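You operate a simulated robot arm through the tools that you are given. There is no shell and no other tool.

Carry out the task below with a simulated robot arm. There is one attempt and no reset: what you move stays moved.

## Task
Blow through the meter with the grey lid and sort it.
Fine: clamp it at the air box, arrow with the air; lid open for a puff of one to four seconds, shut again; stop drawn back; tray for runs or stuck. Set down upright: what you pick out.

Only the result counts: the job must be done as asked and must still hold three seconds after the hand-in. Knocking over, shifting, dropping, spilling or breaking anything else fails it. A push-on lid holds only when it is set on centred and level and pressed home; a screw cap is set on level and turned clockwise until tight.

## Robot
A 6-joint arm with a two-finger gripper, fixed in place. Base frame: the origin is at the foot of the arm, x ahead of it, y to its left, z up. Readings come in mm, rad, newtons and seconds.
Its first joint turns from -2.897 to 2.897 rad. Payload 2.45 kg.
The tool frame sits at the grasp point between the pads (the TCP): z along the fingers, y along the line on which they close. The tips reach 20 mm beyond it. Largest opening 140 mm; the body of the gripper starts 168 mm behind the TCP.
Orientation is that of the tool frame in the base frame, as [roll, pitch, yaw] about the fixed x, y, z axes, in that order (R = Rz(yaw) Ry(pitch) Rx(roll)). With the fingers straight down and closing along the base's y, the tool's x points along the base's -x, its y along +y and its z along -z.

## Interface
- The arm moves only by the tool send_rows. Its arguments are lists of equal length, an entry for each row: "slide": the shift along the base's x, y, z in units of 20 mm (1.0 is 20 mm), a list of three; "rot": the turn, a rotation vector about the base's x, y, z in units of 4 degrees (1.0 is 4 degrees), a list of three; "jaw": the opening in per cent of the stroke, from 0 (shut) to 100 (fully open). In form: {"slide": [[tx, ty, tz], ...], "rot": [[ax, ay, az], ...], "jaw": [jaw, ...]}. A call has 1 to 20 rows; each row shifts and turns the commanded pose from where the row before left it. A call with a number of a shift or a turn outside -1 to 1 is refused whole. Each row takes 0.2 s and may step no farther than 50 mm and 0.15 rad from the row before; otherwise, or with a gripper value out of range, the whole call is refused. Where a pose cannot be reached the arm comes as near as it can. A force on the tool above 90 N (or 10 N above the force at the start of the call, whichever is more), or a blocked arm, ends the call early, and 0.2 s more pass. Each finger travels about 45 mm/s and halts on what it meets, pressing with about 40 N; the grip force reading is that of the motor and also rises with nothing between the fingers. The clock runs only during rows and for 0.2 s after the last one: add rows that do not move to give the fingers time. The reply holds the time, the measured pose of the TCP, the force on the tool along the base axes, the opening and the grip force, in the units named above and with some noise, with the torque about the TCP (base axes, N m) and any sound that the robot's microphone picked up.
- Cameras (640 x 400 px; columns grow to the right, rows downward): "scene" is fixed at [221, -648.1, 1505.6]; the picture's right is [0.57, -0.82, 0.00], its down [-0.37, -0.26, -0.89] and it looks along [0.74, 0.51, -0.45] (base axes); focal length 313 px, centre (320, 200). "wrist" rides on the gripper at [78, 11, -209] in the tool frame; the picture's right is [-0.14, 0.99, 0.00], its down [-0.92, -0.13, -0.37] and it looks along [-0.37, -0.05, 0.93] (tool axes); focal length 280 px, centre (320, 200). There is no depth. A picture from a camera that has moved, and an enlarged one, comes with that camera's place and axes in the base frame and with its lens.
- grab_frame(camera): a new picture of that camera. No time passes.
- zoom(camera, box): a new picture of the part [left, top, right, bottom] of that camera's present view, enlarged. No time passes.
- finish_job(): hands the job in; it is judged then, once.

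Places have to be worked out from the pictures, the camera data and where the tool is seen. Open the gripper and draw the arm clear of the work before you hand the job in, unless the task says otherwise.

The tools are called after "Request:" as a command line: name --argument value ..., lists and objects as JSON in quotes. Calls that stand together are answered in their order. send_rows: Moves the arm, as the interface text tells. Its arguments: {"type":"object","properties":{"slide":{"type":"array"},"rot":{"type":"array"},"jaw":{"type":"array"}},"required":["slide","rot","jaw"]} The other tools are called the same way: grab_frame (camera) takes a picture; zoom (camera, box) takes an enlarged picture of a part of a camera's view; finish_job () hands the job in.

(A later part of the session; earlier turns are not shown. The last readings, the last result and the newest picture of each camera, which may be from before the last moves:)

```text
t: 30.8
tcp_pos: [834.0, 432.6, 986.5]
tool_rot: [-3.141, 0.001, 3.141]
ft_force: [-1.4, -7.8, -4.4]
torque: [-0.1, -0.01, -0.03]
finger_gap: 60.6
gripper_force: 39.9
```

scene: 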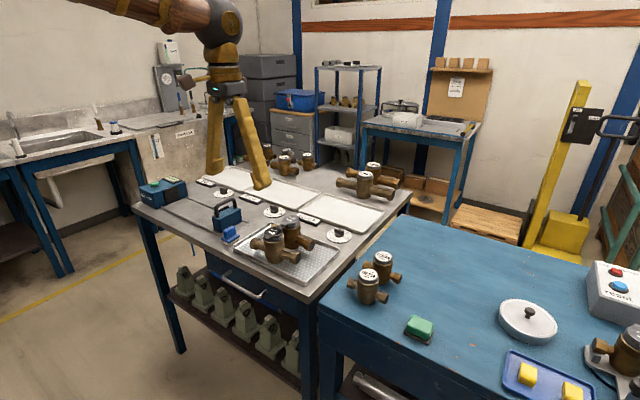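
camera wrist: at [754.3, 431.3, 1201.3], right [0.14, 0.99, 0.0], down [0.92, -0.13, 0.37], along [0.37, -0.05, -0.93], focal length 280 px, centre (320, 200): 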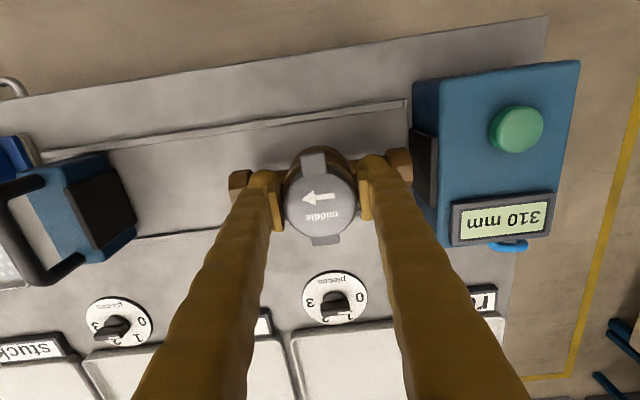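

Pad contact felt (−7.8 N). I lower onto the table and open the jaw to about 84 mm.

Request:
send_rows --slide '[[0, -0.02, -0.05], [0, 0, 0], [0, 0, 0], [0, 0, 0], [0, 0, 0], [0, 0, 0]]' --rot '[[0, 0, 0], [0, 0, 0], [0, 0, 0], [0, 0, 0], [0, 0, 0], [0, 0, 0]]' --jaw '[36, 36, 44, 52, 58, 58]'

Request:
zoom --camera "scene" --box '[160, 175, 210, 215]'

Request:
grab_frame --camera "wrist"

```text
t: 32.2
tcp_pos: [833.0, 431.7, 986.3]
tool_rot: [3.141, 0.0, -3.139]
ft_force: [-0.7, 0.0, 0.0]
torque: [-0.01, -0.01, -0.01]
finger_gap: 81.4
gripper_force: 0.0
```

```text
10.00 times, centred on (185, 195) of scene
camera zoom: at [221.0, -648.1, 1505.6], right [0.57, -0.82, 0.0], down [-0.37, -0.26, -0.89], along [0.74, 0.51, -0.45], focal length 3132 px, centre (1670, 250)
```

zoom: 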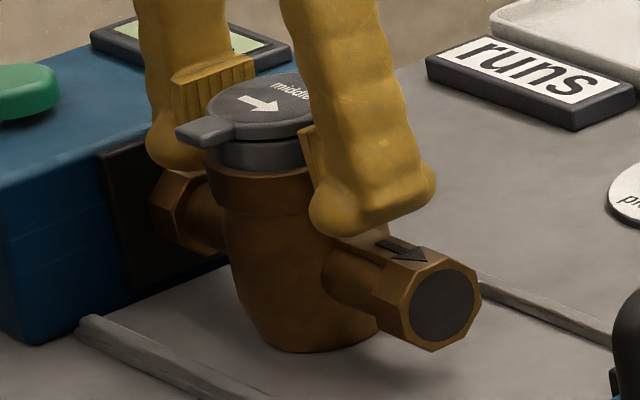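

```text
taken
camera wrist: at [755.2, 442.8, 1194.2], right [0.14, 0.99, 0.0], down [0.92, -0.13, 0.37], along [0.37, -0.05, -0.93], focal length 280 px, centre (320, 200)
```

wrist: 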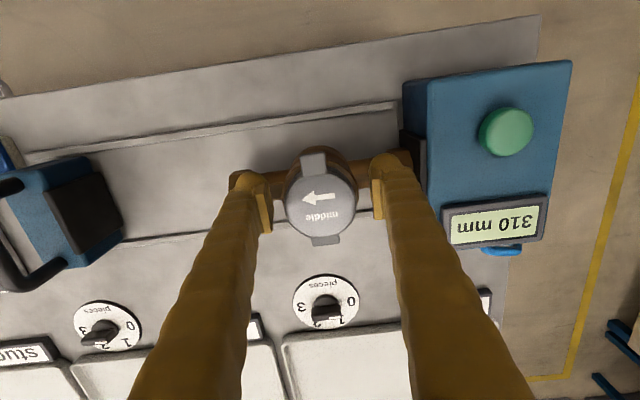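

Meter stands at the pad. I rise and move over the stop's handle at ≈(834,173).

Request:
send_rows --slide '[[0, 0, 0.5], [0, 0, 1], [0, 0, 1], [0, 0, 1], [0, 0, 1], [0, 0, 1], [0, -1, 0.3], [0, -1, 0], [0, -1, 0], [0, -1, 0], [0, -1, 0], [0, -1, 0], [0, -1, 0], [0, -1, 0], [0, -1, 0], [0, -1, 0], [0, -1, 0], [0, -1, 0], [0, -0.95, 0], [0, 0, 0]]' --rot '[[0, 0, 0], [0, 0, 0], [0, 0, 0], [0, 0, 0], [0, 0, 0], [0, 0, 0], [0, 0, 0], [0, 0, 0], [0, 0, 0], [0, 0, 0], [0, 0, 0], [0, 0, 0], [0, 0, 0], [0, 0, 0], [0, 0, 0], [0, 0, 0], [0, 0, 0], [0, 0, 0], [0, 0, 0], [0, 0, 0]]' --jaw '[58, 58, 58, 58, 58, 58, 50, 36, 36, 36, 36, 36, 36, 36, 36, 36, 36, 36, 36, 36]'

Request:
grab_frame --camera "wrist"

Request:
zoom --camera "wrist" --box '[220, 80, 420, 205]'

Request:
zoom --camera "scene" --box '[150, 140, 270, 240]'

```text
t: 36.4
tcp_pos: [834.2, 172.4, 1100.7]
tool_rot: [-3.141, 0.001, -3.141]
ft_force: [0.3, 0.1, 0.6]
torque: [-0.03, 0.02, -0.01]
finger_gap: 50.3
gripper_force: 0.0
```

```text
taken
camera wrist: at [755.9, 183.0, 1310.5], right [0.14, 0.99, 0.0], down [0.92, -0.13, 0.37], along [0.37, -0.05, -0.93], focal length 280 px, centre (320, 200)
```

wrist: 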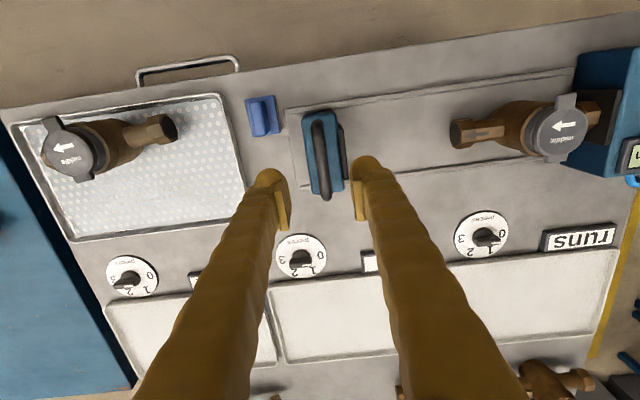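

```text
3.20 times, centred on (320, 142) of wrist
camera zoom: at [755.9, 183.0, 1310.5], right [0.14, 0.99, 0.0], down [0.92, -0.13, 0.37], along [0.37, -0.05, -0.93], focal length 897 px, centre (320, 384)
```

zoom: 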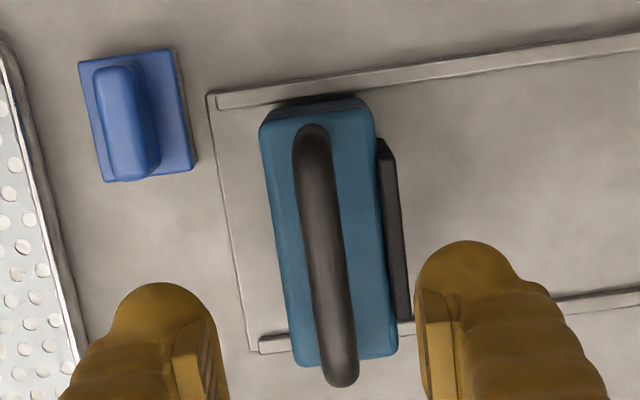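

```text
4.00 times, centred on (210, 190) of scene
camera zoom: at [221.0, -648.1, 1505.6], right [0.57, -0.82, 0.0], down [-0.37, -0.26, -0.89], along [0.74, 0.51, -0.45], focal length 1253 px, centre (760, 240)
```

zoom: 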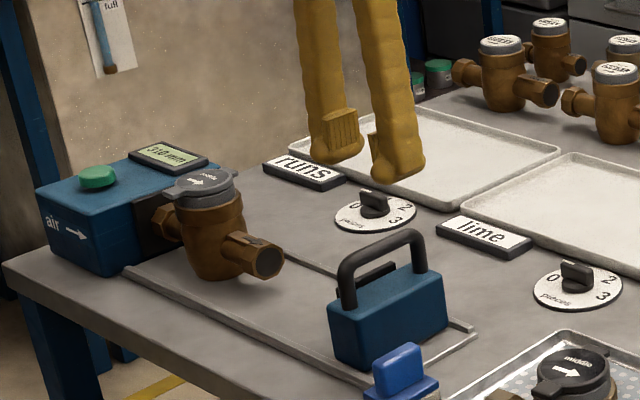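

Handle bar mid is at ≈(829,174.5). I descend to z≈1001 and close on it.

Request:
send_rows --slide '[[-0.1, 0.1, -1], [0, 0, -1], [0, 0, -1], [0, 0, -1], [0, 0, -0.8], [0, 0, -0.15], [0, 0, 0], [0, 0, 0], [0, 0, 0], [0, 0, 0], [0, 0, 0], [0, 0, 0]]' --rot '[[0, 0, 0], [0, 0, 0], [0, 0, 0], [0, 0, 0], [0, 0, 0], [0, 0, 0], [0, 0, 0], [0, 0, 0], [0, 0, 0], [0, 0, 0], [0, 0, 0], [0, 0, 0]]' --jaw '[36, 36, 36, 36, 36, 36, 28, 20, 12, 5, 5, 5]'

Request:
zoom --camera "scene" --box '[190, 170, 260, 230]'

Request:
grab_frame --camera "wrist"

```text
t: 39.0
tcp_pos: [831.2, 175.0, 1000.5]
tool_rot: [3.141, -0.001, 3.141]
ft_force: [-0.5, -5.4, -2.2]
torque: [0.03, 0.02, 0.0]
finger_gap: 10.1
gripper_force: 2.4
```

```text
6.67 times, centred on (225, 200) of scene
camera zoom: at [221.0, -648.1, 1505.6], right [0.57, -0.82, 0.0], down [-0.37, -0.26, -0.89], along [0.74, 0.51, -0.45], focal length 2088 px, centre (953, 200)
```

zoom: 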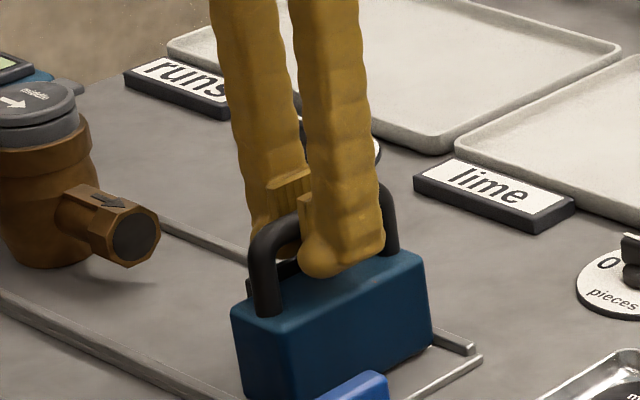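

```text
taken
camera wrist: at [753.4, 186.4, 1210.3], right [0.14, 0.99, 0.0], down [0.92, -0.13, 0.37], along [0.37, -0.05, -0.93], focal length 280 px, centre (320, 200)
```

wrist: 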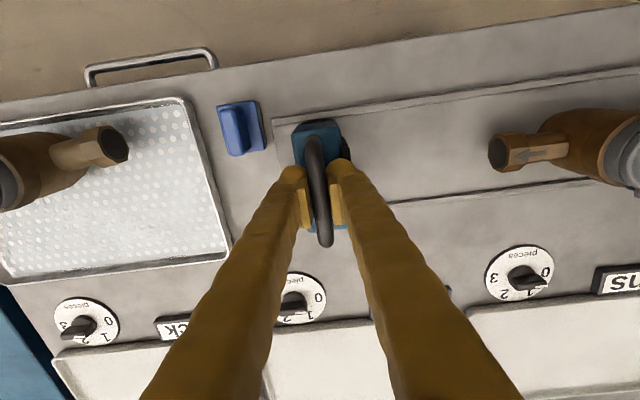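

Closed on the bar; I tighten and slide the stop +y by 130 mm.

Request:
send_rows --slide '[[0, 0, 0], [0, 0, 0], [0, 0.3, 0], [0, 0.5, 0], [0, 0.5, 0], [0, 0.6, 0], [0, 0.6, 0], [0, 0.6, 0], [0, 0.6, 0], [0, 0.6, 0], [0, 0.6, 0], [0, 0.6, 0], [0, 0.4, 0], [0, 0.3, 0], [0, 0.3, 0], [0, 0, 0]]' --rot '[[0, 0, 0], [0, 0, 0], [0, 0, 0], [0, 0, 0], [0, 0, 0], [0, 0, 0], [0, 0, 0], [0, 0, 0], [0, 0, 0], [0, 0, 0], [0, 0, 0], [0, 0, 0], [0, 0, 0], [0, 0, 0], [0, 0, 0], [0, 0, 0]]' --jaw '[0, 0, 0, 0, 0, 0, 0, 0, 0, 0, 0, 0, 0, 0, 0, 0]'

Request:
zoom --camera "scene" --box '[130, 150, 250, 240]'

Request:
grab_frame --camera "wrist"

```text
t: 42.4
tcp_pos: [831.3, 304.4, 999.7]
tool_rot: [3.141, 0.001, 3.141]
ft_force: [25.3, 0.2, -16.6]
torque: [0.04, -0.11, 0.02]
finger_gap: 8.8
gripper_force: 36.4
```

```text
4.44 times, centred on (190, 195) of scene
camera zoom: at [221.0, -648.1, 1505.6], right [0.57, -0.82, 0.0], down [-0.37, -0.26, -0.89], along [0.74, 0.51, -0.45], focal length 1392 px, centre (898, 222)
```

zoom: 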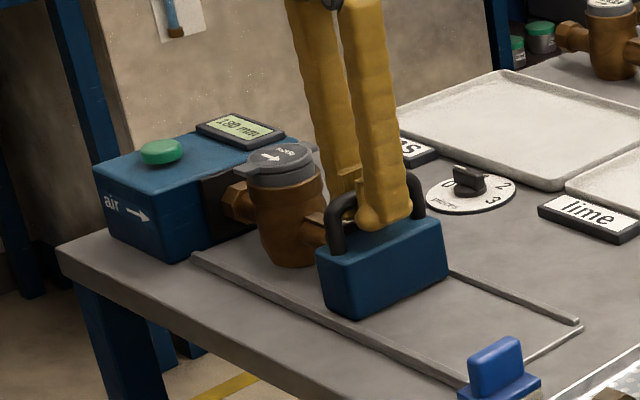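

```text
taken
camera wrist: at [753.3, 315.3, 1210.3], right [0.14, 0.99, 0.0], down [0.92, -0.13, 0.37], along [0.36, -0.05, -0.93], focal length 280 px, centre (320, 200)
```

wrist: 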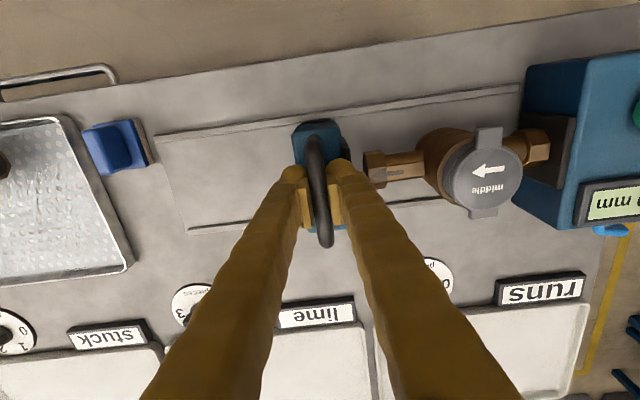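

Display shows 180 mm. There's a side load of 25 N, so I ease x/z slightly and continue in small steps.

Request:
send_rows --slide '[[0.05, 0, -0.03], [0, 0.2, 0], [0, 0.2, 0], [0, 0.1, 0], [0, 0, 0]]' --rot '[[0, 0, 0], [0, 0, 0], [0, 0, 0], [0, 0, 0], [0, 0, 0]]' --jaw '[0, 0, 0, 0, 0]'

Request:
zoom --camera "scene" --box '[140, 160, 230, 230]'

Request:
zoom --camera "wrist" --box '[290, 100, 400, 220]'

```text
t: 43.6
tcp_pos: [831.2, 314.6, 1001.3]
tool_rot: [-3.14, -0.002, -3.141]
ft_force: [-21.8, -4.5, -15.9]
torque: [0.06, 0.17, 0.02]
finger_gap: 9.0
gripper_force: 35.8
```

```text
5.71 times, centred on (185, 195) of scene
camera zoom: at [221.0, -648.1, 1505.6], right [0.57, -0.82, 0.0], down [-0.37, -0.26, -0.89], along [0.74, 0.51, -0.45], focal length 1790 px, centre (1091, 229)
```

zoom: 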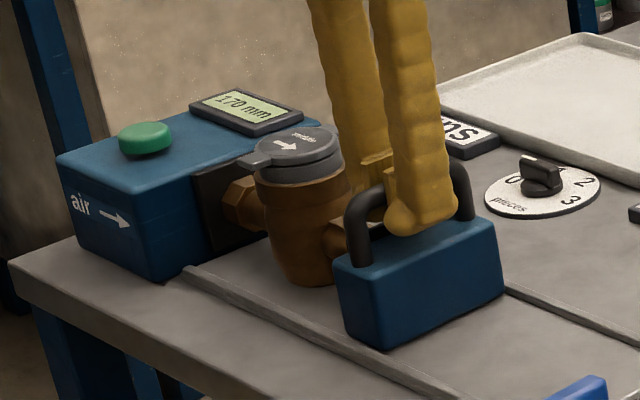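

```text
3.33 times, centred on (345, 160) of wrist
camera zoom: at [753.6, 325.3, 1210.5], right [0.14, 0.99, 0.0], down [0.92, -0.13, 0.37], along [0.36, -0.05, -0.93], focal length 935 px, centre (237, 333)
```

zoom: 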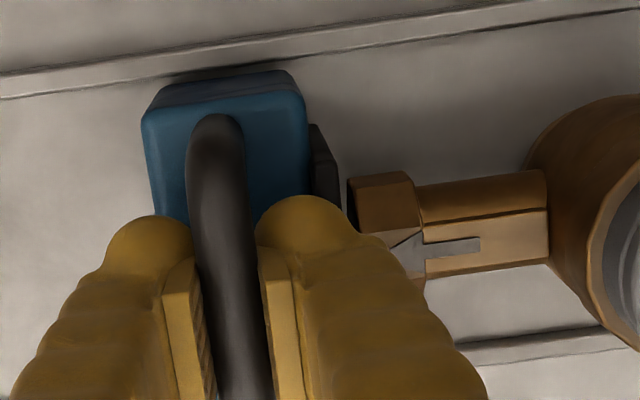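

170 mm now, with the pad a few mm from the hex end. I continue by 1 mm steps, watching the y-force.

Request:
send_rows --slide '[[-0.02, 0.05, -0.03], [0, 0.05, 0], [0, 0.05, 0], [0, 0.05, 0], [0, 0, 0]]' --rot '[[0, 0, 0], [0, 0, 0], [0, 0, 0], [0, 0, 0], [0, 0, 0]]' --jaw '[0, 0, 0, 0, 0]'

Request:
zoom --camera "scene" --box '[155, 168, 195, 188]'

Request:
zoom --camera "wrist" --box '[290, 100, 400, 220]'

```text
t: 44.8
tcp_pos: [832.3, 318.1, 1001.7]
tool_rot: [-3.141, 0.0, -3.141]
ft_force: [-34.4, -4.4, -2.7]
torque: [0.01, -0.02, 0.01]
finger_gap: 8.9
gripper_force: 36.3
```

```text
16.00 times, centred on (175, 178) of scene
camera zoom: at [221.0, -648.1, 1505.6], right [0.57, -0.82, 0.0], down [-0.37, -0.26, -0.89], along [0.74, 0.51, -0.45], focal length 5012 px, centre (2640, 552)
```

zoom: 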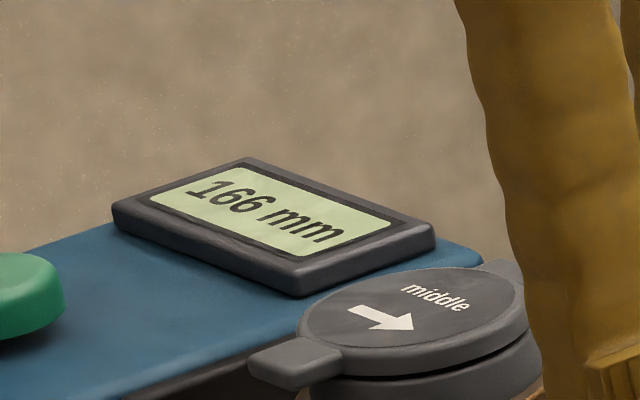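

```text
3.33 times, centred on (345, 160) of wrist
camera zoom: at [753.8, 329.3, 1210.3], right [0.14, 0.99, 0.0], down [0.92, -0.13, 0.37], along [0.37, -0.05, -0.93], focal length 935 px, centre (237, 333)
```

zoom: 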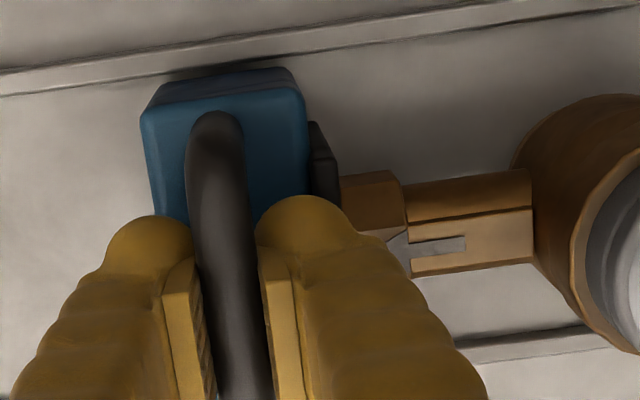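

166 mm; pad nearly touching. I relieve x by ~1 mm and go on.

Request:
send_rows --slide '[[-0.04, 0.05, 0], [0, 0.05, 0], [0, 0, 0]]' --rot '[[0, 0, 0], [0, 0, 0], [0, 0, 0]]' --jaw '[0, 0, 0]'

Request:
zoom --camera "scene" --box '[155, 168, 195, 188]'

```text
t: 45.6
tcp_pos: [833.1, 320.0, 1001.5]
tool_rot: [-3.141, 0.003, 3.14]
ft_force: [0.4, -15.1, 0.1]
torque: [0.1, -0.16, 0.06]
finger_gap: 9.0
gripper_force: 36.3
```

```text
16.00 times, centred on (175, 178) of scene
camera zoom: at [221.0, -648.1, 1505.6], right [0.57, -0.82, 0.0], down [-0.37, -0.26, -0.89], along [0.74, 0.51, -0.45], focal length 5012 px, centre (2640, 552)
```

zoom: 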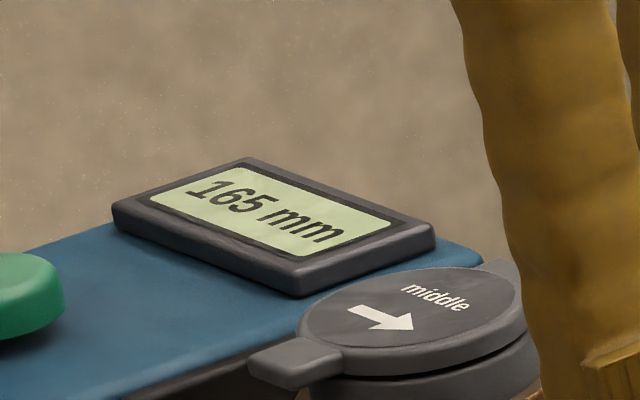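

165 mm with 15 N – contact. I press about 1 mm more to seat it firmly, then release the handle.

Request:
send_rows --slide '[[0, 0.04, 0], [0, 0, 0], [0, 0, 0]]' --rot '[[0, 0, 0], [0, 0, 0], [0, 0, 0]]' --jaw '[0, 0, 0]'

Request:
zoom --camera "scene" --box '[155, 168, 195, 188]'

Request:
zoom --camera "wrist" --box '[290, 60, 610, 240]'

```text
t: 46.4
tcp_pos: [832.0, 320.7, 999.5]
tool_rot: [-3.142, 0.002, 3.138]
ft_force: [13.2, -42.9, 7.1]
torque: [0.09, 0.01, 0.07]
finger_gap: 9.0
gripper_force: 36.9
```

```text
16.00 times, centred on (175, 178) of scene
camera zoom: at [221.0, -648.1, 1505.6], right [0.57, -0.82, 0.0], down [-0.37, -0.26, -0.89], along [0.74, 0.51, -0.45], focal length 5012 px, centre (2640, 552)
```

zoom: 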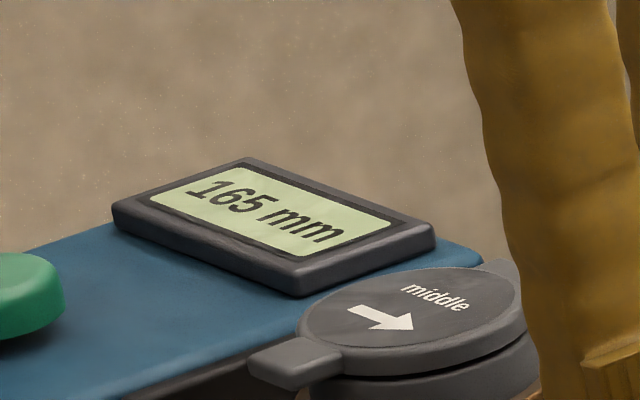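

```text
2.00 times, centred on (450, 150) of wrist
camera zoom: at [753.6, 330.7, 1210.2], right [0.14, 0.99, 0.0], down [0.92, -0.13, 0.37], along [0.37, -0.05, -0.93], focal length 561 px, centre (60, 300)
```

zoom: 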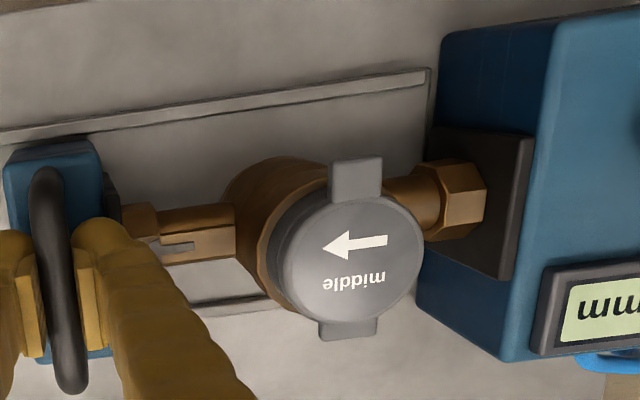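

Clamped with ~43 N at 165 mm. I release the handle and rise.

Request:
send_rows --slide '[[0, 0, 0], [0, 0, 0], [0, 0, 0], [0, 0, 0], [0, 0, 1], [0, 0, 1], [0, 0, 1], [0, 0, 1], [0, 0, 1], [0, 0, 1], [0, 0, 0]]' --rot '[[0, 0, 0], [0, 0, 0], [0, 0, 0], [0, 0, 0], [0, 0, 0], [0, 0, 0], [0, 0, 0], [0, 0, 0], [0, 0, 0], [0, 0, 0], [0, 0, 0]]' --jaw '[12, 24, 30, 30, 30, 30, 30, 30, 30, 30, 30]'

Request:
zoom --camera "scene" --box '[155, 168, 195, 188]'

Request:
zoom --camera "scene" --box '[165, 170, 225, 220]'

Request:
grab_frame --camera "wrist"

```text
t: 48.8
tcp_pos: [832.1, 321.9, 1121.7]
tool_rot: [-3.141, 0.001, -3.141]
ft_force: [0.0, -0.3, 0.3]
torque: [-0.02, 0.0, 0.0]
finger_gap: 42.0
gripper_force: 0.0
```

```text
16.00 times, centred on (175, 178) of scene
camera zoom: at [221.0, -648.1, 1505.6], right [0.57, -0.82, 0.0], down [-0.37, -0.26, -0.89], along [0.74, 0.51, -0.45], focal length 5012 px, centre (2640, 552)
```

zoom: 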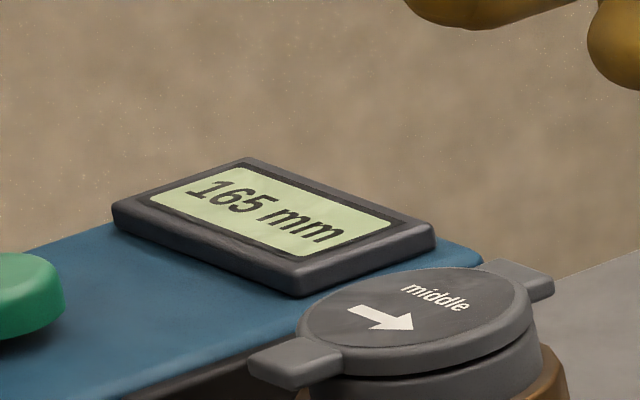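

```text
8.00 times, centred on (195, 195) of scene
camera zoom: at [221.0, -648.1, 1505.6], right [0.57, -0.82, 0.0], down [-0.37, -0.26, -0.89], along [0.74, 0.51, -0.45], focal length 2506 px, centre (1320, 240)
```

zoom: 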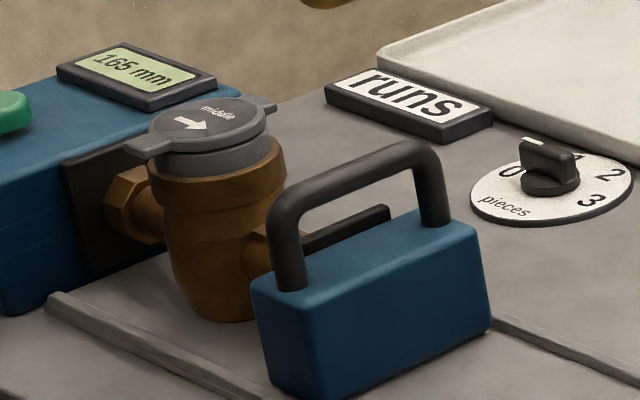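

```text
taken
camera wrist: at [753.5, 332.7, 1330.3], right [0.14, 0.99, 0.0], down [0.92, -0.13, 0.37], along [0.37, -0.05, -0.93], focal length 280 px, centre (320, 200)
```

wrist: 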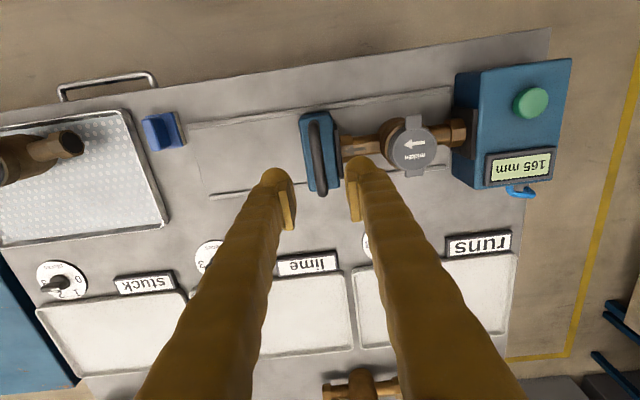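

The display holds at 165 mm after release. Now I look closely at the lid to see which tab is the hinge.

Request:
zoom --camera "wrist" --box '[380, 110, 440, 185]'

Request:
zoom --camera "scene" --box '[168, 180, 192, 195]'

Request:
zoom --camera "scene" --box '[250, 220, 290, 245]'

```text
5.33 times, centred on (410, 148) of wrist
camera zoom: at [753.5, 332.7, 1330.3], right [0.14, 0.99, 0.0], down [0.92, -0.13, 0.37], along [0.37, -0.05, -0.93], focal length 1495 px, centre (-160, 480)
```

zoom: 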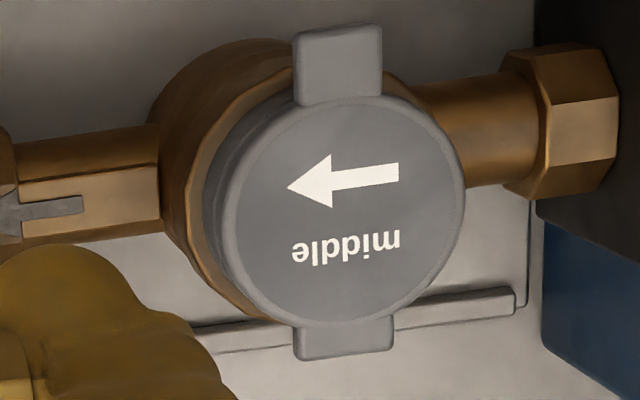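

```text
16.00 times, centred on (180, 188) of scene
camera zoom: at [221.0, -648.1, 1505.6], right [0.57, -0.82, 0.0], down [-0.37, -0.26, -0.89], along [0.74, 0.51, -0.45], focal length 5012 px, centre (2560, 400)
```

zoom: 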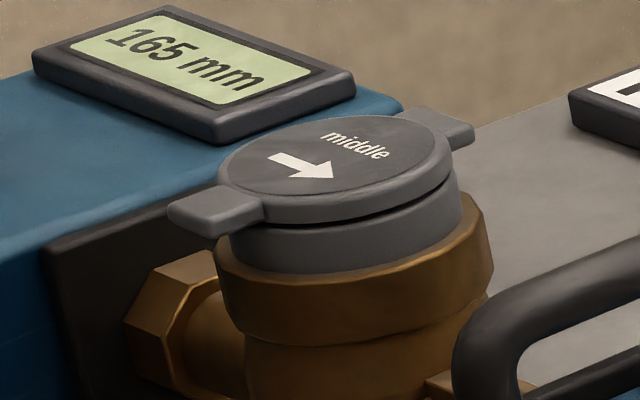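

```text
16.00 times, centred on (270, 232) of scene
camera zoom: at [221.0, -648.1, 1505.6], right [0.57, -0.82, 0.0], down [-0.37, -0.26, -0.89], along [0.74, 0.51, -0.45], focal length 5012 px, centre (1120, -320)
```

zoom: 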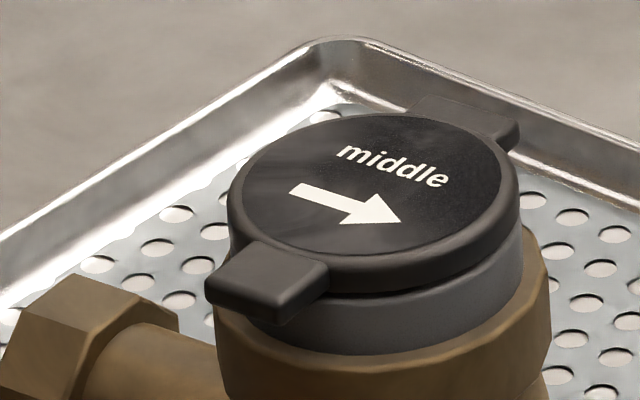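

The thumb tab is on the -x side (x≈790–806, z≈997–1003), hinge on +x. I tilt the tool 60° forward, fingers shut, and move in front of the tab.

Request:
send_rows --slide '[[-0.47, 0.37, -0.1], [-0.47, 0.37, -0.1], [-0.47, 0.37, -0.1], [-0.47, 0.37, -0.1], [-0.47, 0.37, -0.1], [-0.47, 0.37, -0.1], [-0.47, 0.37, -0.1], [-0.47, 0.37, -0.1], [-0.47, 0.37, -0.1], [-0.47, 0.37, -0.1], [-0.47, 0.37, -0.1], [-0.47, 0.37, -0.1], [-0.47, 0.37, -0.1], [-0.47, 0.37, -0.1], [-0.47, 0.37, -0.1], [0, 0, 0]]' --rot '[[0, -1, 0], [0, -1, 0], [0, -1, 0], [0, -1, 0], [0, -1, 0], [0, -1, 0], [0, -1, 0], [0, -1, 0], [0, -1, 0], [0, -1, 0], [0, -1, 0], [0, -1, 0], [0, -1, 0], [0, -1, 0], [0, -1, 0], [0, 0, 0]]' --jaw '[20, 10, 0, 0, 0, 0, 0, 0, 0, 0, 0, 0, 0, 0, 0, 0]'

Request:
grab_frame --camera "wrist"

Request:
grab_frame --camera "scene"

Request:
zoom --camera "scene" --box '[110, 130, 230, 230]'

```text
t: 52.2
tcp_pos: [691.2, 431.9, 1092.1]
tool_rot: [3.14, 1.049, -3.141]
ft_force: [0.2, -0.1, -0.6]
torque: [-0.03, 0.01, 0.02]
finger_gap: 0.2
gripper_force: 29.3
```

```text
taken
camera wrist: at [471.0, 442.9, 1128.1], right [0.07, 0.99, 0.12], down [0.14, -0.13, 0.98], along [0.99, -0.05, -0.15], focal length 280 px, centre (320, 200)
```

wrist: 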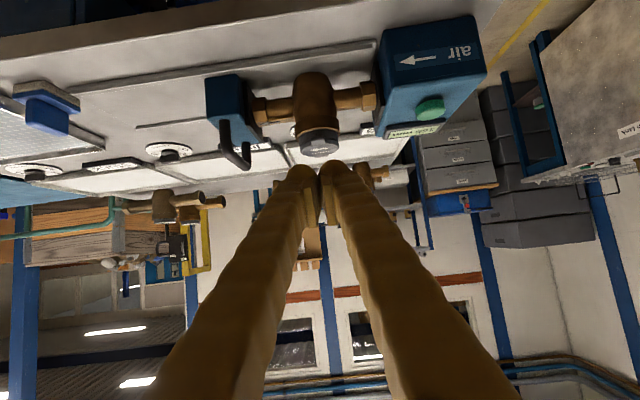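

```text
taken
```

scene: 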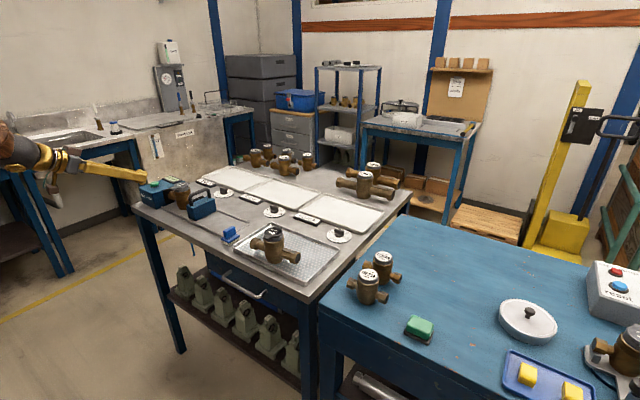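

```text
4.00 times, centred on (170, 180) of scene
camera zoom: at [221.0, -648.1, 1505.6], right [0.57, -0.82, 0.0], down [-0.37, -0.26, -0.89], along [0.74, 0.51, -0.45], focal length 1253 px, centre (920, 280)
```

zoom: 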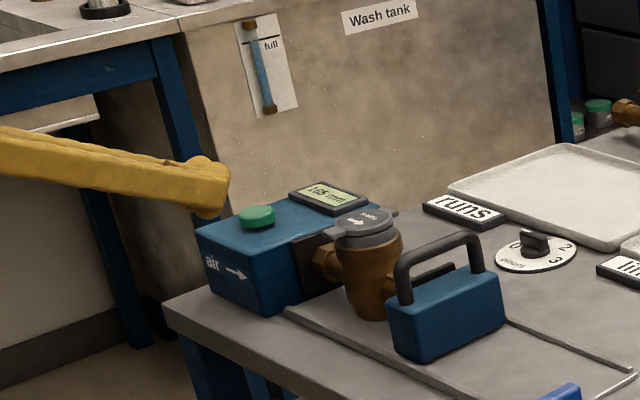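

Tilt works. I zoom the (inverted) wrist view onto the lid's front tab.

Request:
zoom --camera "wrist" --box '[270, 60, 360, 170]'

```text
3.64 times, centred on (315, 115) of wrist
camera zoom: at [471.0, 442.9, 1128.1], right [0.07, 0.99, 0.12], down [0.14, -0.13, 0.98], along [0.99, -0.05, -0.15], focal length 1020 px, centre (338, 509)
```

zoom: 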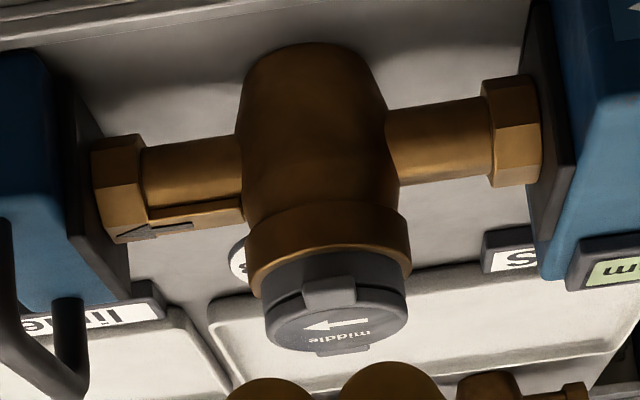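

I zoom tighter on the tab to measure its underside height.

Request:
zoom --camera "wrist" --box '[298, 125, 338, 165]'

Request:
zoom --camera "scene" --box '[168, 180, 192, 195]'

```text
10.00 times, centred on (318, 145) of wrist
camera zoom: at [471.0, 442.9, 1128.1], right [0.07, 0.99, 0.12], down [0.14, -0.13, 0.98], along [0.99, -0.05, -0.15], focal length 2804 px, centre (340, 750)
```

zoom: 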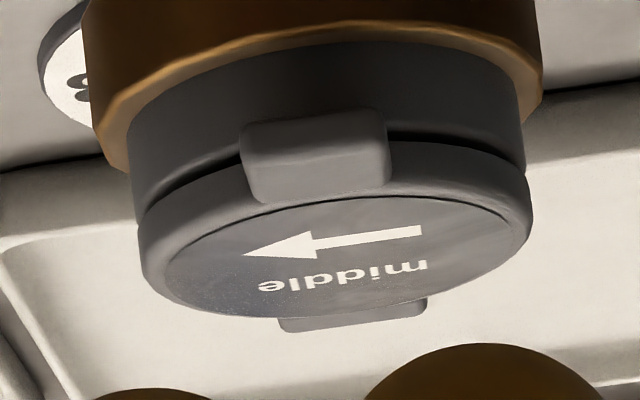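

```text
16.00 times, centred on (180, 188) of scene
camera zoom: at [221.0, -648.1, 1505.6], right [0.57, -0.82, 0.0], down [-0.37, -0.26, -0.89], along [0.74, 0.51, -0.45], focal length 5012 px, centre (2560, 400)
```

zoom: 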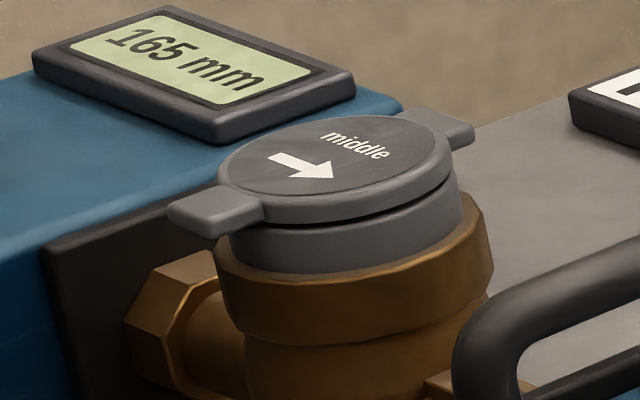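

Tab: x 795–811, z 1003–1008, y≈432, free space beneath down to the collar at z≈988. I tilt to 72°, lower to z≈987 in front, then advance the shut fingertips under the tab.

Request:
send_rows --slide '[[0, 0, -1], [0, 0, -1], [0, 0, -1], [0, 0, -1], [0, 0, -1], [0, 0, -0.25], [0.5, 0, 0], [1, 0, 0], [1, 0, 0], [0.7, 0, 0], [0, 0, 0]]' --rot '[[0, -1, 0], [0, -1, 0], [0, -1, 0], [0, 0, 0], [0, 0, 0], [0, 0, 0], [0, 0, 0], [0, 0, 0], [0, 0, 0], [0, 0, 0], [0, 0, 0]]' --jaw '[0, 0, 0, 0, 0, 0, 0, 0, 0, 0, 0]'

Request:
grab_frame --camera "wrist"

Request:
zoom --camera "scene" --box '[140, 165, 200, 205]'

```text
t: 54.6
tcp_pos: [755.6, 432.1, 985.5]
tool_rot: [3.14, 1.256, -3.141]
ft_force: [0.4, -0.3, 0.4]
torque: [-0.02, -0.02, -0.02]
finger_gap: 0.2
gripper_force: 29.4
```

```text
taken
camera wrist: at [531.9, 443.7, 976.0], right [0.04, 0.99, 0.13], down [-0.07, -0.13, 0.99], along [1.0, -0.05, 0.06], focal length 280 px, centre (320, 200)
```

wrist: 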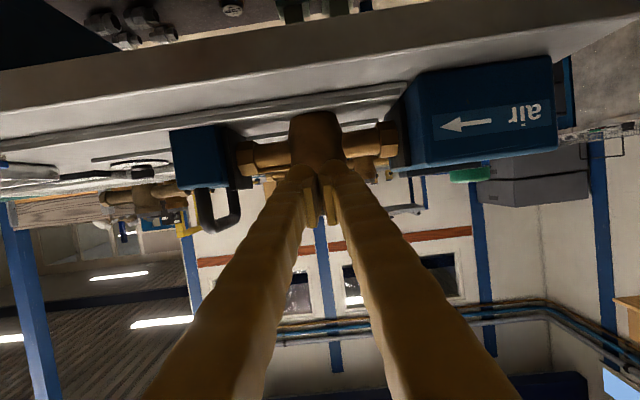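

```text
10.00 times, centred on (170, 185) of scene
camera zoom: at [221.0, -648.1, 1505.6], right [0.57, -0.82, 0.0], down [-0.37, -0.26, -0.89], along [0.74, 0.51, -0.45], focal length 3132 px, centre (1820, 350)
```

zoom: 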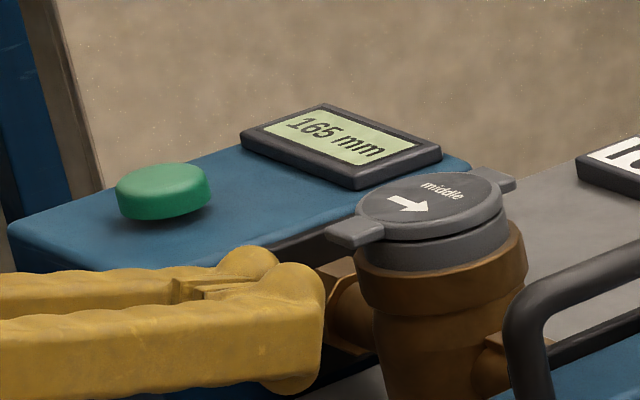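

The tips sit just in front and below the tab. I advance 24 mm so the tips go beneath it.

Request:
send_rows --slide '[[0.4, 0, 0], [0.4, 0, 0], [0.4, 0, 0], [0, 0, 0]]' --rot '[[0, 0, 0], [0, 0, 0], [0, 0, 0], [0, 0, 0]]' --jaw '[0, 0, 0, 0]'

Request:
zoom --camera "scene" --box '[140, 165, 200, 205]'

```text
t: 55.6
tcp_pos: [778.0, 433.1, 985.5]
tool_rot: [3.141, 1.256, 3.142]
ft_force: [0.2, -0.2, -0.5]
torque: [0.01, 0.0, -0.01]
finger_gap: 0.0
gripper_force: 29.1
```

```text
10.00 times, centred on (170, 185) of scene
camera zoom: at [221.0, -648.1, 1505.6], right [0.57, -0.82, 0.0], down [-0.37, -0.26, -0.89], along [0.74, 0.51, -0.45], focal length 3132 px, centre (1820, 350)
```

zoom: 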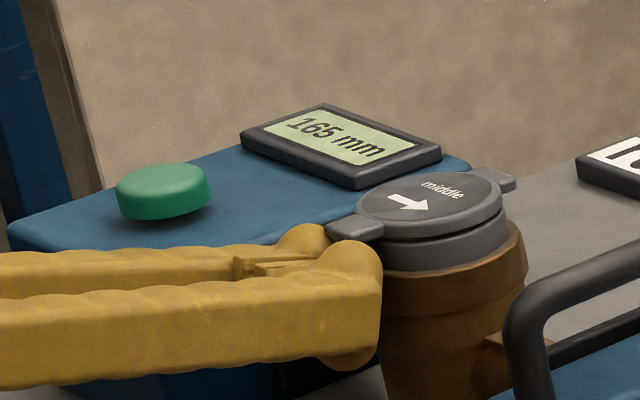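

Tips are under the tab, no contact yet. I raise in 2 mm steps and watch the force.

Request:
send_rows --slide '[[0, 0, 0.1], [0, 0, 0.1], [0, 0, 0.1], [0, 0, 0.1], [0, 0, 0]]' --rot '[[0, 0, 0], [0, 0, 0], [0, 0, 0], [0, 0, 0], [0, 0, 0]]' --jaw '[0, 0, 0, 0, 0]'

Request:
zoom --camera "scene" --box '[140, 165, 200, 205]'

```text
t: 56.8
tcp_pos: [778.9, 432.0, 994.8]
tool_rot: [3.141, 1.255, -3.141]
ft_force: [0.0, -0.5, -0.3]
torque: [0.0, -0.03, -0.01]
finger_gap: 0.0
gripper_force: 29.4
```

```text
10.00 times, centred on (170, 185) of scene
camera zoom: at [221.0, -648.1, 1505.6], right [0.57, -0.82, 0.0], down [-0.37, -0.26, -0.89], along [0.74, 0.51, -0.45], focal length 3132 px, centre (1820, 350)
```

zoom: 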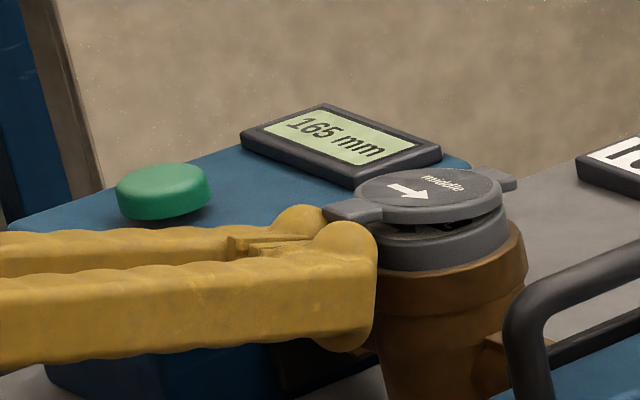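

The lid is lifting with almost no force. I follow the arc about the hinge up to roughly 90°.

Request:
send_rows --slide '[[0.08, 0, 0.4], [0.15, 0, 0.47], [0.15, 0, 0.48], [0.24, 0, 0.32], [0.24, 0, 0.31], [0.31, 0, 0.24], [0.31, 0, 0.24], [0.5, 0, 0.18], [0.5, 0, 0.17], [0, 0, 0]]' --rot '[[0, 0, 0], [0, 0, 0], [0, 0, 0], [0, 0, 0], [0, 0, 0], [0, 0, 0], [0, 0, 0], [0, 0, 0], [0, 0, 0], [0, 0, 0]]' --jaw '[0, 0, 0, 0, 0, 0, 0, 0, 0, 0]'

Request:
zoom --camera "scene" --box '[140, 155, 200, 205]'

```text
t: 59.0
tcp_pos: [828.0, 433.5, 1051.2]
tool_rot: [3.141, 1.256, 3.14]
ft_force: [-0.8, 0.3, -0.4]
torque: [-0.01, -0.02, -0.01]
finger_gap: 0.0
gripper_force: 29.3
```

```text
8.00 times, centred on (170, 180) of scene
camera zoom: at [221.0, -648.1, 1505.6], right [0.57, -0.82, 0.0], down [-0.37, -0.26, -0.89], along [0.74, 0.51, -0.45], focal length 2506 px, centre (1520, 360)
```

zoom: 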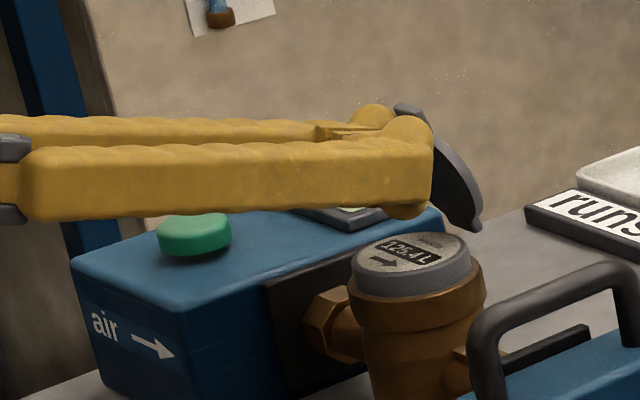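

Lid is nearly upright and the register reads about 125.4 L. I push on +x gently past vertical.

Request:
send_rows --slide '[[0.4, 0, 0.05], [0.4, 0, 0], [0.4, 0, 0], [0, 0, 0]]' --rot '[[0, 0, 0], [0, 0, 0], [0, 0, 0], [0, 0, 0]]' --jaw '[0, 0, 0, 0]'

Request:
zoom --camera "scene" --box '[140, 155, 200, 205]'

```text
t: 60.0
tcp_pos: [851.8, 434.1, 1050.7]
tool_rot: [3.141, 1.257, -3.141]
ft_force: [-0.4, 0.2, 0.1]
torque: [0.0, 0.01, -0.01]
finger_gap: 0.0
gripper_force: 29.4
```

```text
8.00 times, centred on (170, 180) of scene
camera zoom: at [221.0, -648.1, 1505.6], right [0.57, -0.82, 0.0], down [-0.37, -0.26, -0.89], along [0.74, 0.51, -0.45], focal length 2506 px, centre (1520, 360)
```

zoom: 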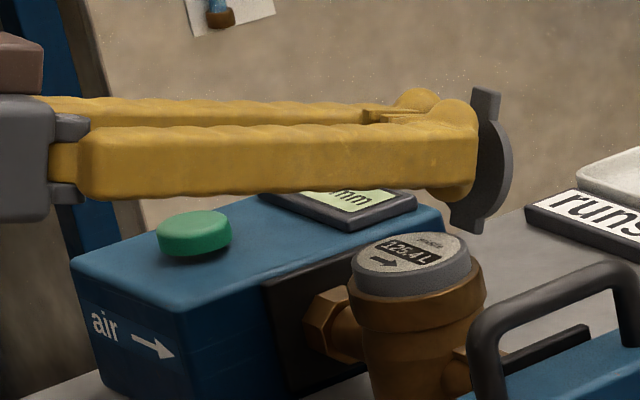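

It's about vertical; another 10 mm, then I back off to see whether it stays.

Request:
send_rows --slide '[[0.3, 0, 0], [0.25, 0, 0], [0, 0, 0], [-0.5, 0, 0], [-1, 0, 0], [0, 0, 0], [0, 0, 0]]' --rot '[[0, 0, 0], [0, 0, 0], [0, 0, 0], [0, 0, 0], [0, 0, 0], [0, 0, 0], [0, 0, 0]]' --jaw '[0, 0, 0, 0, 0, 0, 0]'

Request:
zoom --camera "scene" --box '[140, 155, 200, 205]'

Request:
zoom --camera "scene" --box '[178, 180, 202, 195]'

```text
t: 61.6
tcp_pos: [833.3, 433.5, 1050.9]
tool_rot: [-3.141, 1.257, -3.141]
ft_force: [-0.8, -0.7, -0.7]
torque: [0.02, 0.03, 0.01]
finger_gap: 0.0
gripper_force: 29.5
```

```text
8.00 times, centred on (170, 180) of scene
camera zoom: at [221.0, -648.1, 1505.6], right [0.57, -0.82, 0.0], down [-0.37, -0.26, -0.89], along [0.74, 0.51, -0.45], focal length 2506 px, centre (1520, 360)
```

zoom: 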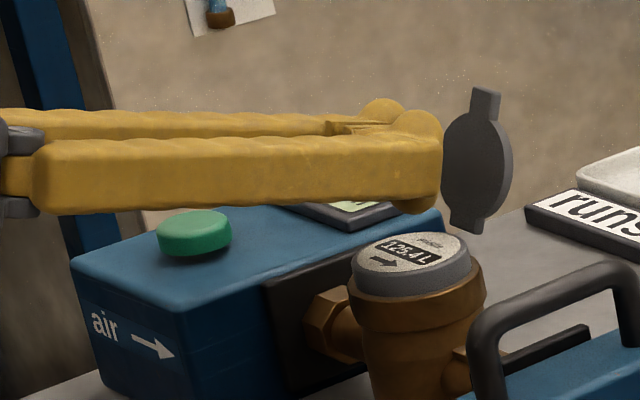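

```text
16.00 times, centred on (190, 188) of scene
camera zoom: at [221.0, -648.1, 1505.6], right [0.57, -0.82, 0.0], down [-0.37, -0.26, -0.89], along [0.74, 0.51, -0.45], focal length 5012 px, centre (2400, 400)
```

zoom: 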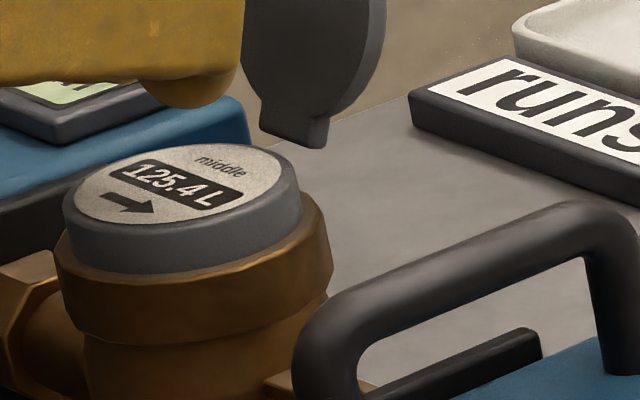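

The lid stays open by itself; register shows 125.4 L. I back off, tilt to ~32°, and move above the green button.

Request:
send_rows --slide '[[-1, 0, 0.2], [-1, 0, 0.5], [-1, 0, 0.8], [-1, 0.5, 0.8], [-0.5, 1, 0.8], [0, 1, 0.5], [0, 1, 0], [0, 1, 0], [0, 1, 0], [0.4, 1, 0], [0.5, 0.6, 0], [0.5, 0, 0], [0.8, 0, 0], [0.6, 0, 0], [0.5, 0, 0], [0, 0, 0]]' --rot '[[0, 0, 0], [0, 0, 0], [0, 0, 0], [0, 0, 0], [0, 1, 0], [0, 1, 0], [0, 1, 0], [0, 1, 0], [0, 1, 0], [0, 1, 0], [0, 1, 0], [0, 1, 0], [0, 1, 0], [0, 1, 0], [0, 0, 0], [0, 0, 0]]' --jaw '[0, 0, 0, 0, 0, 0, 0, 0, 0, 0, 0, 0, 0, 0, 0, 0]'

Request:
grab_frame --camera "wrist"

Request:
zoom --camera "scene" --box '[120, 110, 220, 210]'

```text
t: 65.0
tcp_pos: [809.4, 574.7, 1124.4]
tool_rot: [3.142, 0.56, 3.139]
ft_force: [-0.8, 0.1, 0.3]
torque: [0.0, 0.03, 0.0]
finger_gap: 0.0
gripper_force: 29.1
```

```text
taken
camera wrist: at [631.7, 585.7, 1260.5], right [0.12, 0.99, 0.07], down [0.59, -0.13, 0.8], along [0.8, -0.05, -0.6], focal length 280 px, centre (320, 200)
```

wrist: 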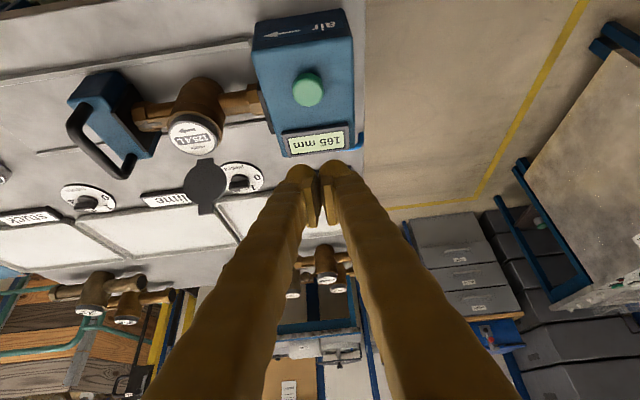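

```text
4.00 times, centred on (170, 160) of scene
camera zoom: at [221.0, -648.1, 1505.6], right [0.57, -0.82, 0.0], down [-0.37, -0.26, -0.89], along [0.74, 0.51, -0.45], focal length 1253 px, centre (920, 360)
```

zoom: 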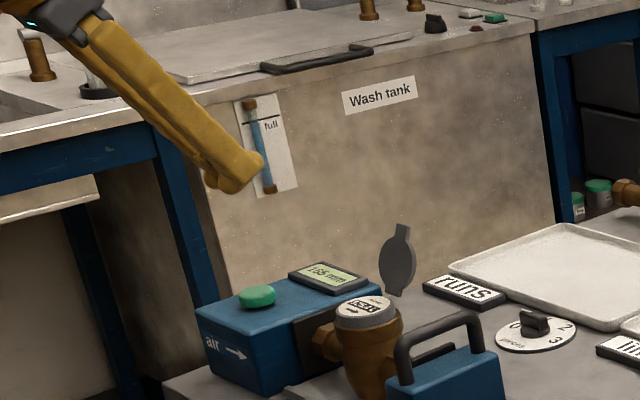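

Button centre ≈(803,573.5,987). I descend to about 8 mm above it first.

Request:
send_rows --slide '[[-0.05, -0.05, -1], [0, 0, -1], [0, 0, -1], [0, 0, -1], [0, 0, -0.9], [0, 0, 0]]' --rot '[[0, 0, 0], [0, 0, 0], [0, 0, 0], [0, 0, 0], [0, 0, 0], [0, 0, 0]]' --jaw '[0, 0, 0, 0, 0, 0]'

Request:
zoom --camera "scene" --box '[130, 150, 210, 205]'

Request:
zoom --camera "wrist" --box '[220, 60, 420, 210]'

```text
t: 66.4
tcp_pos: [806.2, 573.8, 1024.3]
tool_rot: [3.14, 0.557, 3.139]
ft_force: [1.1, 0.3, -0.2]
torque: [0.0, -0.01, -0.01]
finger_gap: 0.1
gripper_force: 29.1
```

```text
7.27 times, centred on (170, 178) of scene
camera zoom: at [221.0, -648.1, 1505.6], right [0.57, -0.82, 0.0], down [-0.37, -0.26, -0.89], along [0.74, 0.51, -0.45], focal length 2278 px, centre (1411, 364)
```

zoom: 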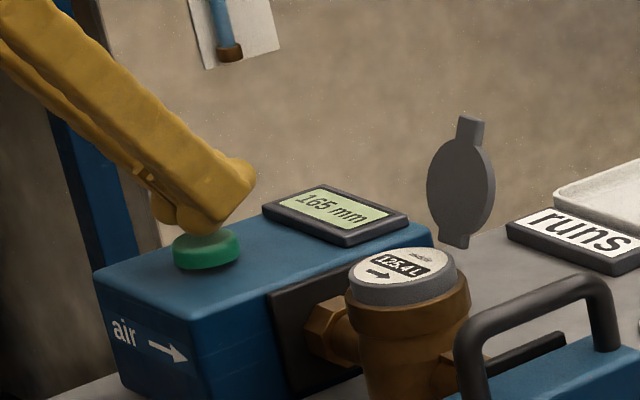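

```text
2.67 times, centred on (320, 135) of wrist
camera zoom: at [629.1, 585.0, 1160.4], right [0.12, 0.99, 0.07], down [0.59, -0.13, 0.8], along [0.8, -0.05, -0.59], focal length 748 px, centre (320, 373)
```

zoom: 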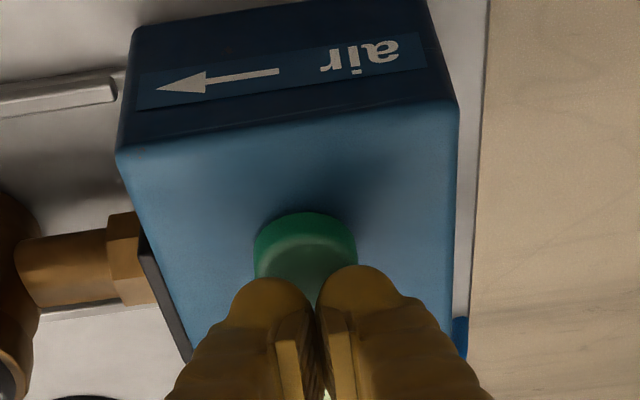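

Positioned a few mm above the button. I press down in small steps and watch force and sound.

Request:
send_rows --slide '[[0, -0.12, -0.3], [0, 0, -0.1], [0, 0, -0.1]]' --rot '[[0, 0, 0], [0, 0, 0], [0, 0, 0]]' --jaw '[0, 0, 0]'

```text
t: 67.2
tcp_pos: [808.4, 571.7, 1015.0]
tool_rot: [3.141, 0.557, 3.141]
ft_force: [0.1, 0.5, 1.4]
torque: [-0.01, 0.05, -0.01]
finger_gap: 0.1
gripper_force: 29.1
```

No sound yet; I go 3 mm further.

Request:
send_rows --slide '[[0, 0, -0.1], [0, 0, -0.05]]' --rot '[[0, 0, 0], [0, 0, 0]]' --jaw '[0, 0]'

Request:
zoom --camera "scene" --box '[140, 165, 200, 205]'

```text
t: 67.8
tcp_pos: [807.4, 572.0, 1012.7]
tool_rot: [-3.141, 0.558, 3.141]
ft_force: [0.5, 1.5, 2.3]
torque: [0.04, 0.04, 0.03]
finger_gap: 6.2
gripper_force: 29.8
heard: click
```

```text
10.00 times, centred on (170, 185) of scene
camera zoom: at [221.0, -648.1, 1505.6], right [0.57, -0.82, 0.0], down [-0.37, -0.26, -0.89], along [0.74, 0.51, -0.45], focal length 3132 px, centre (1820, 350)
```

zoom: 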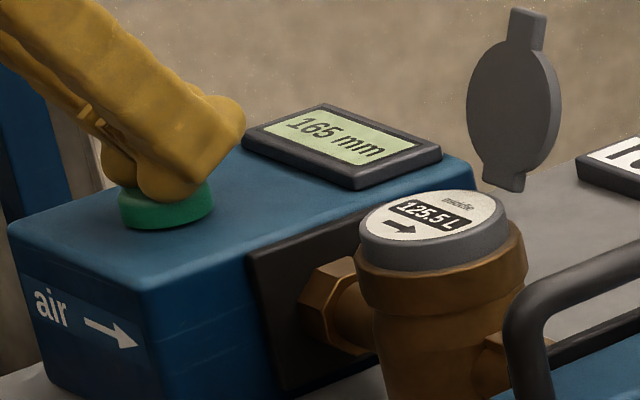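

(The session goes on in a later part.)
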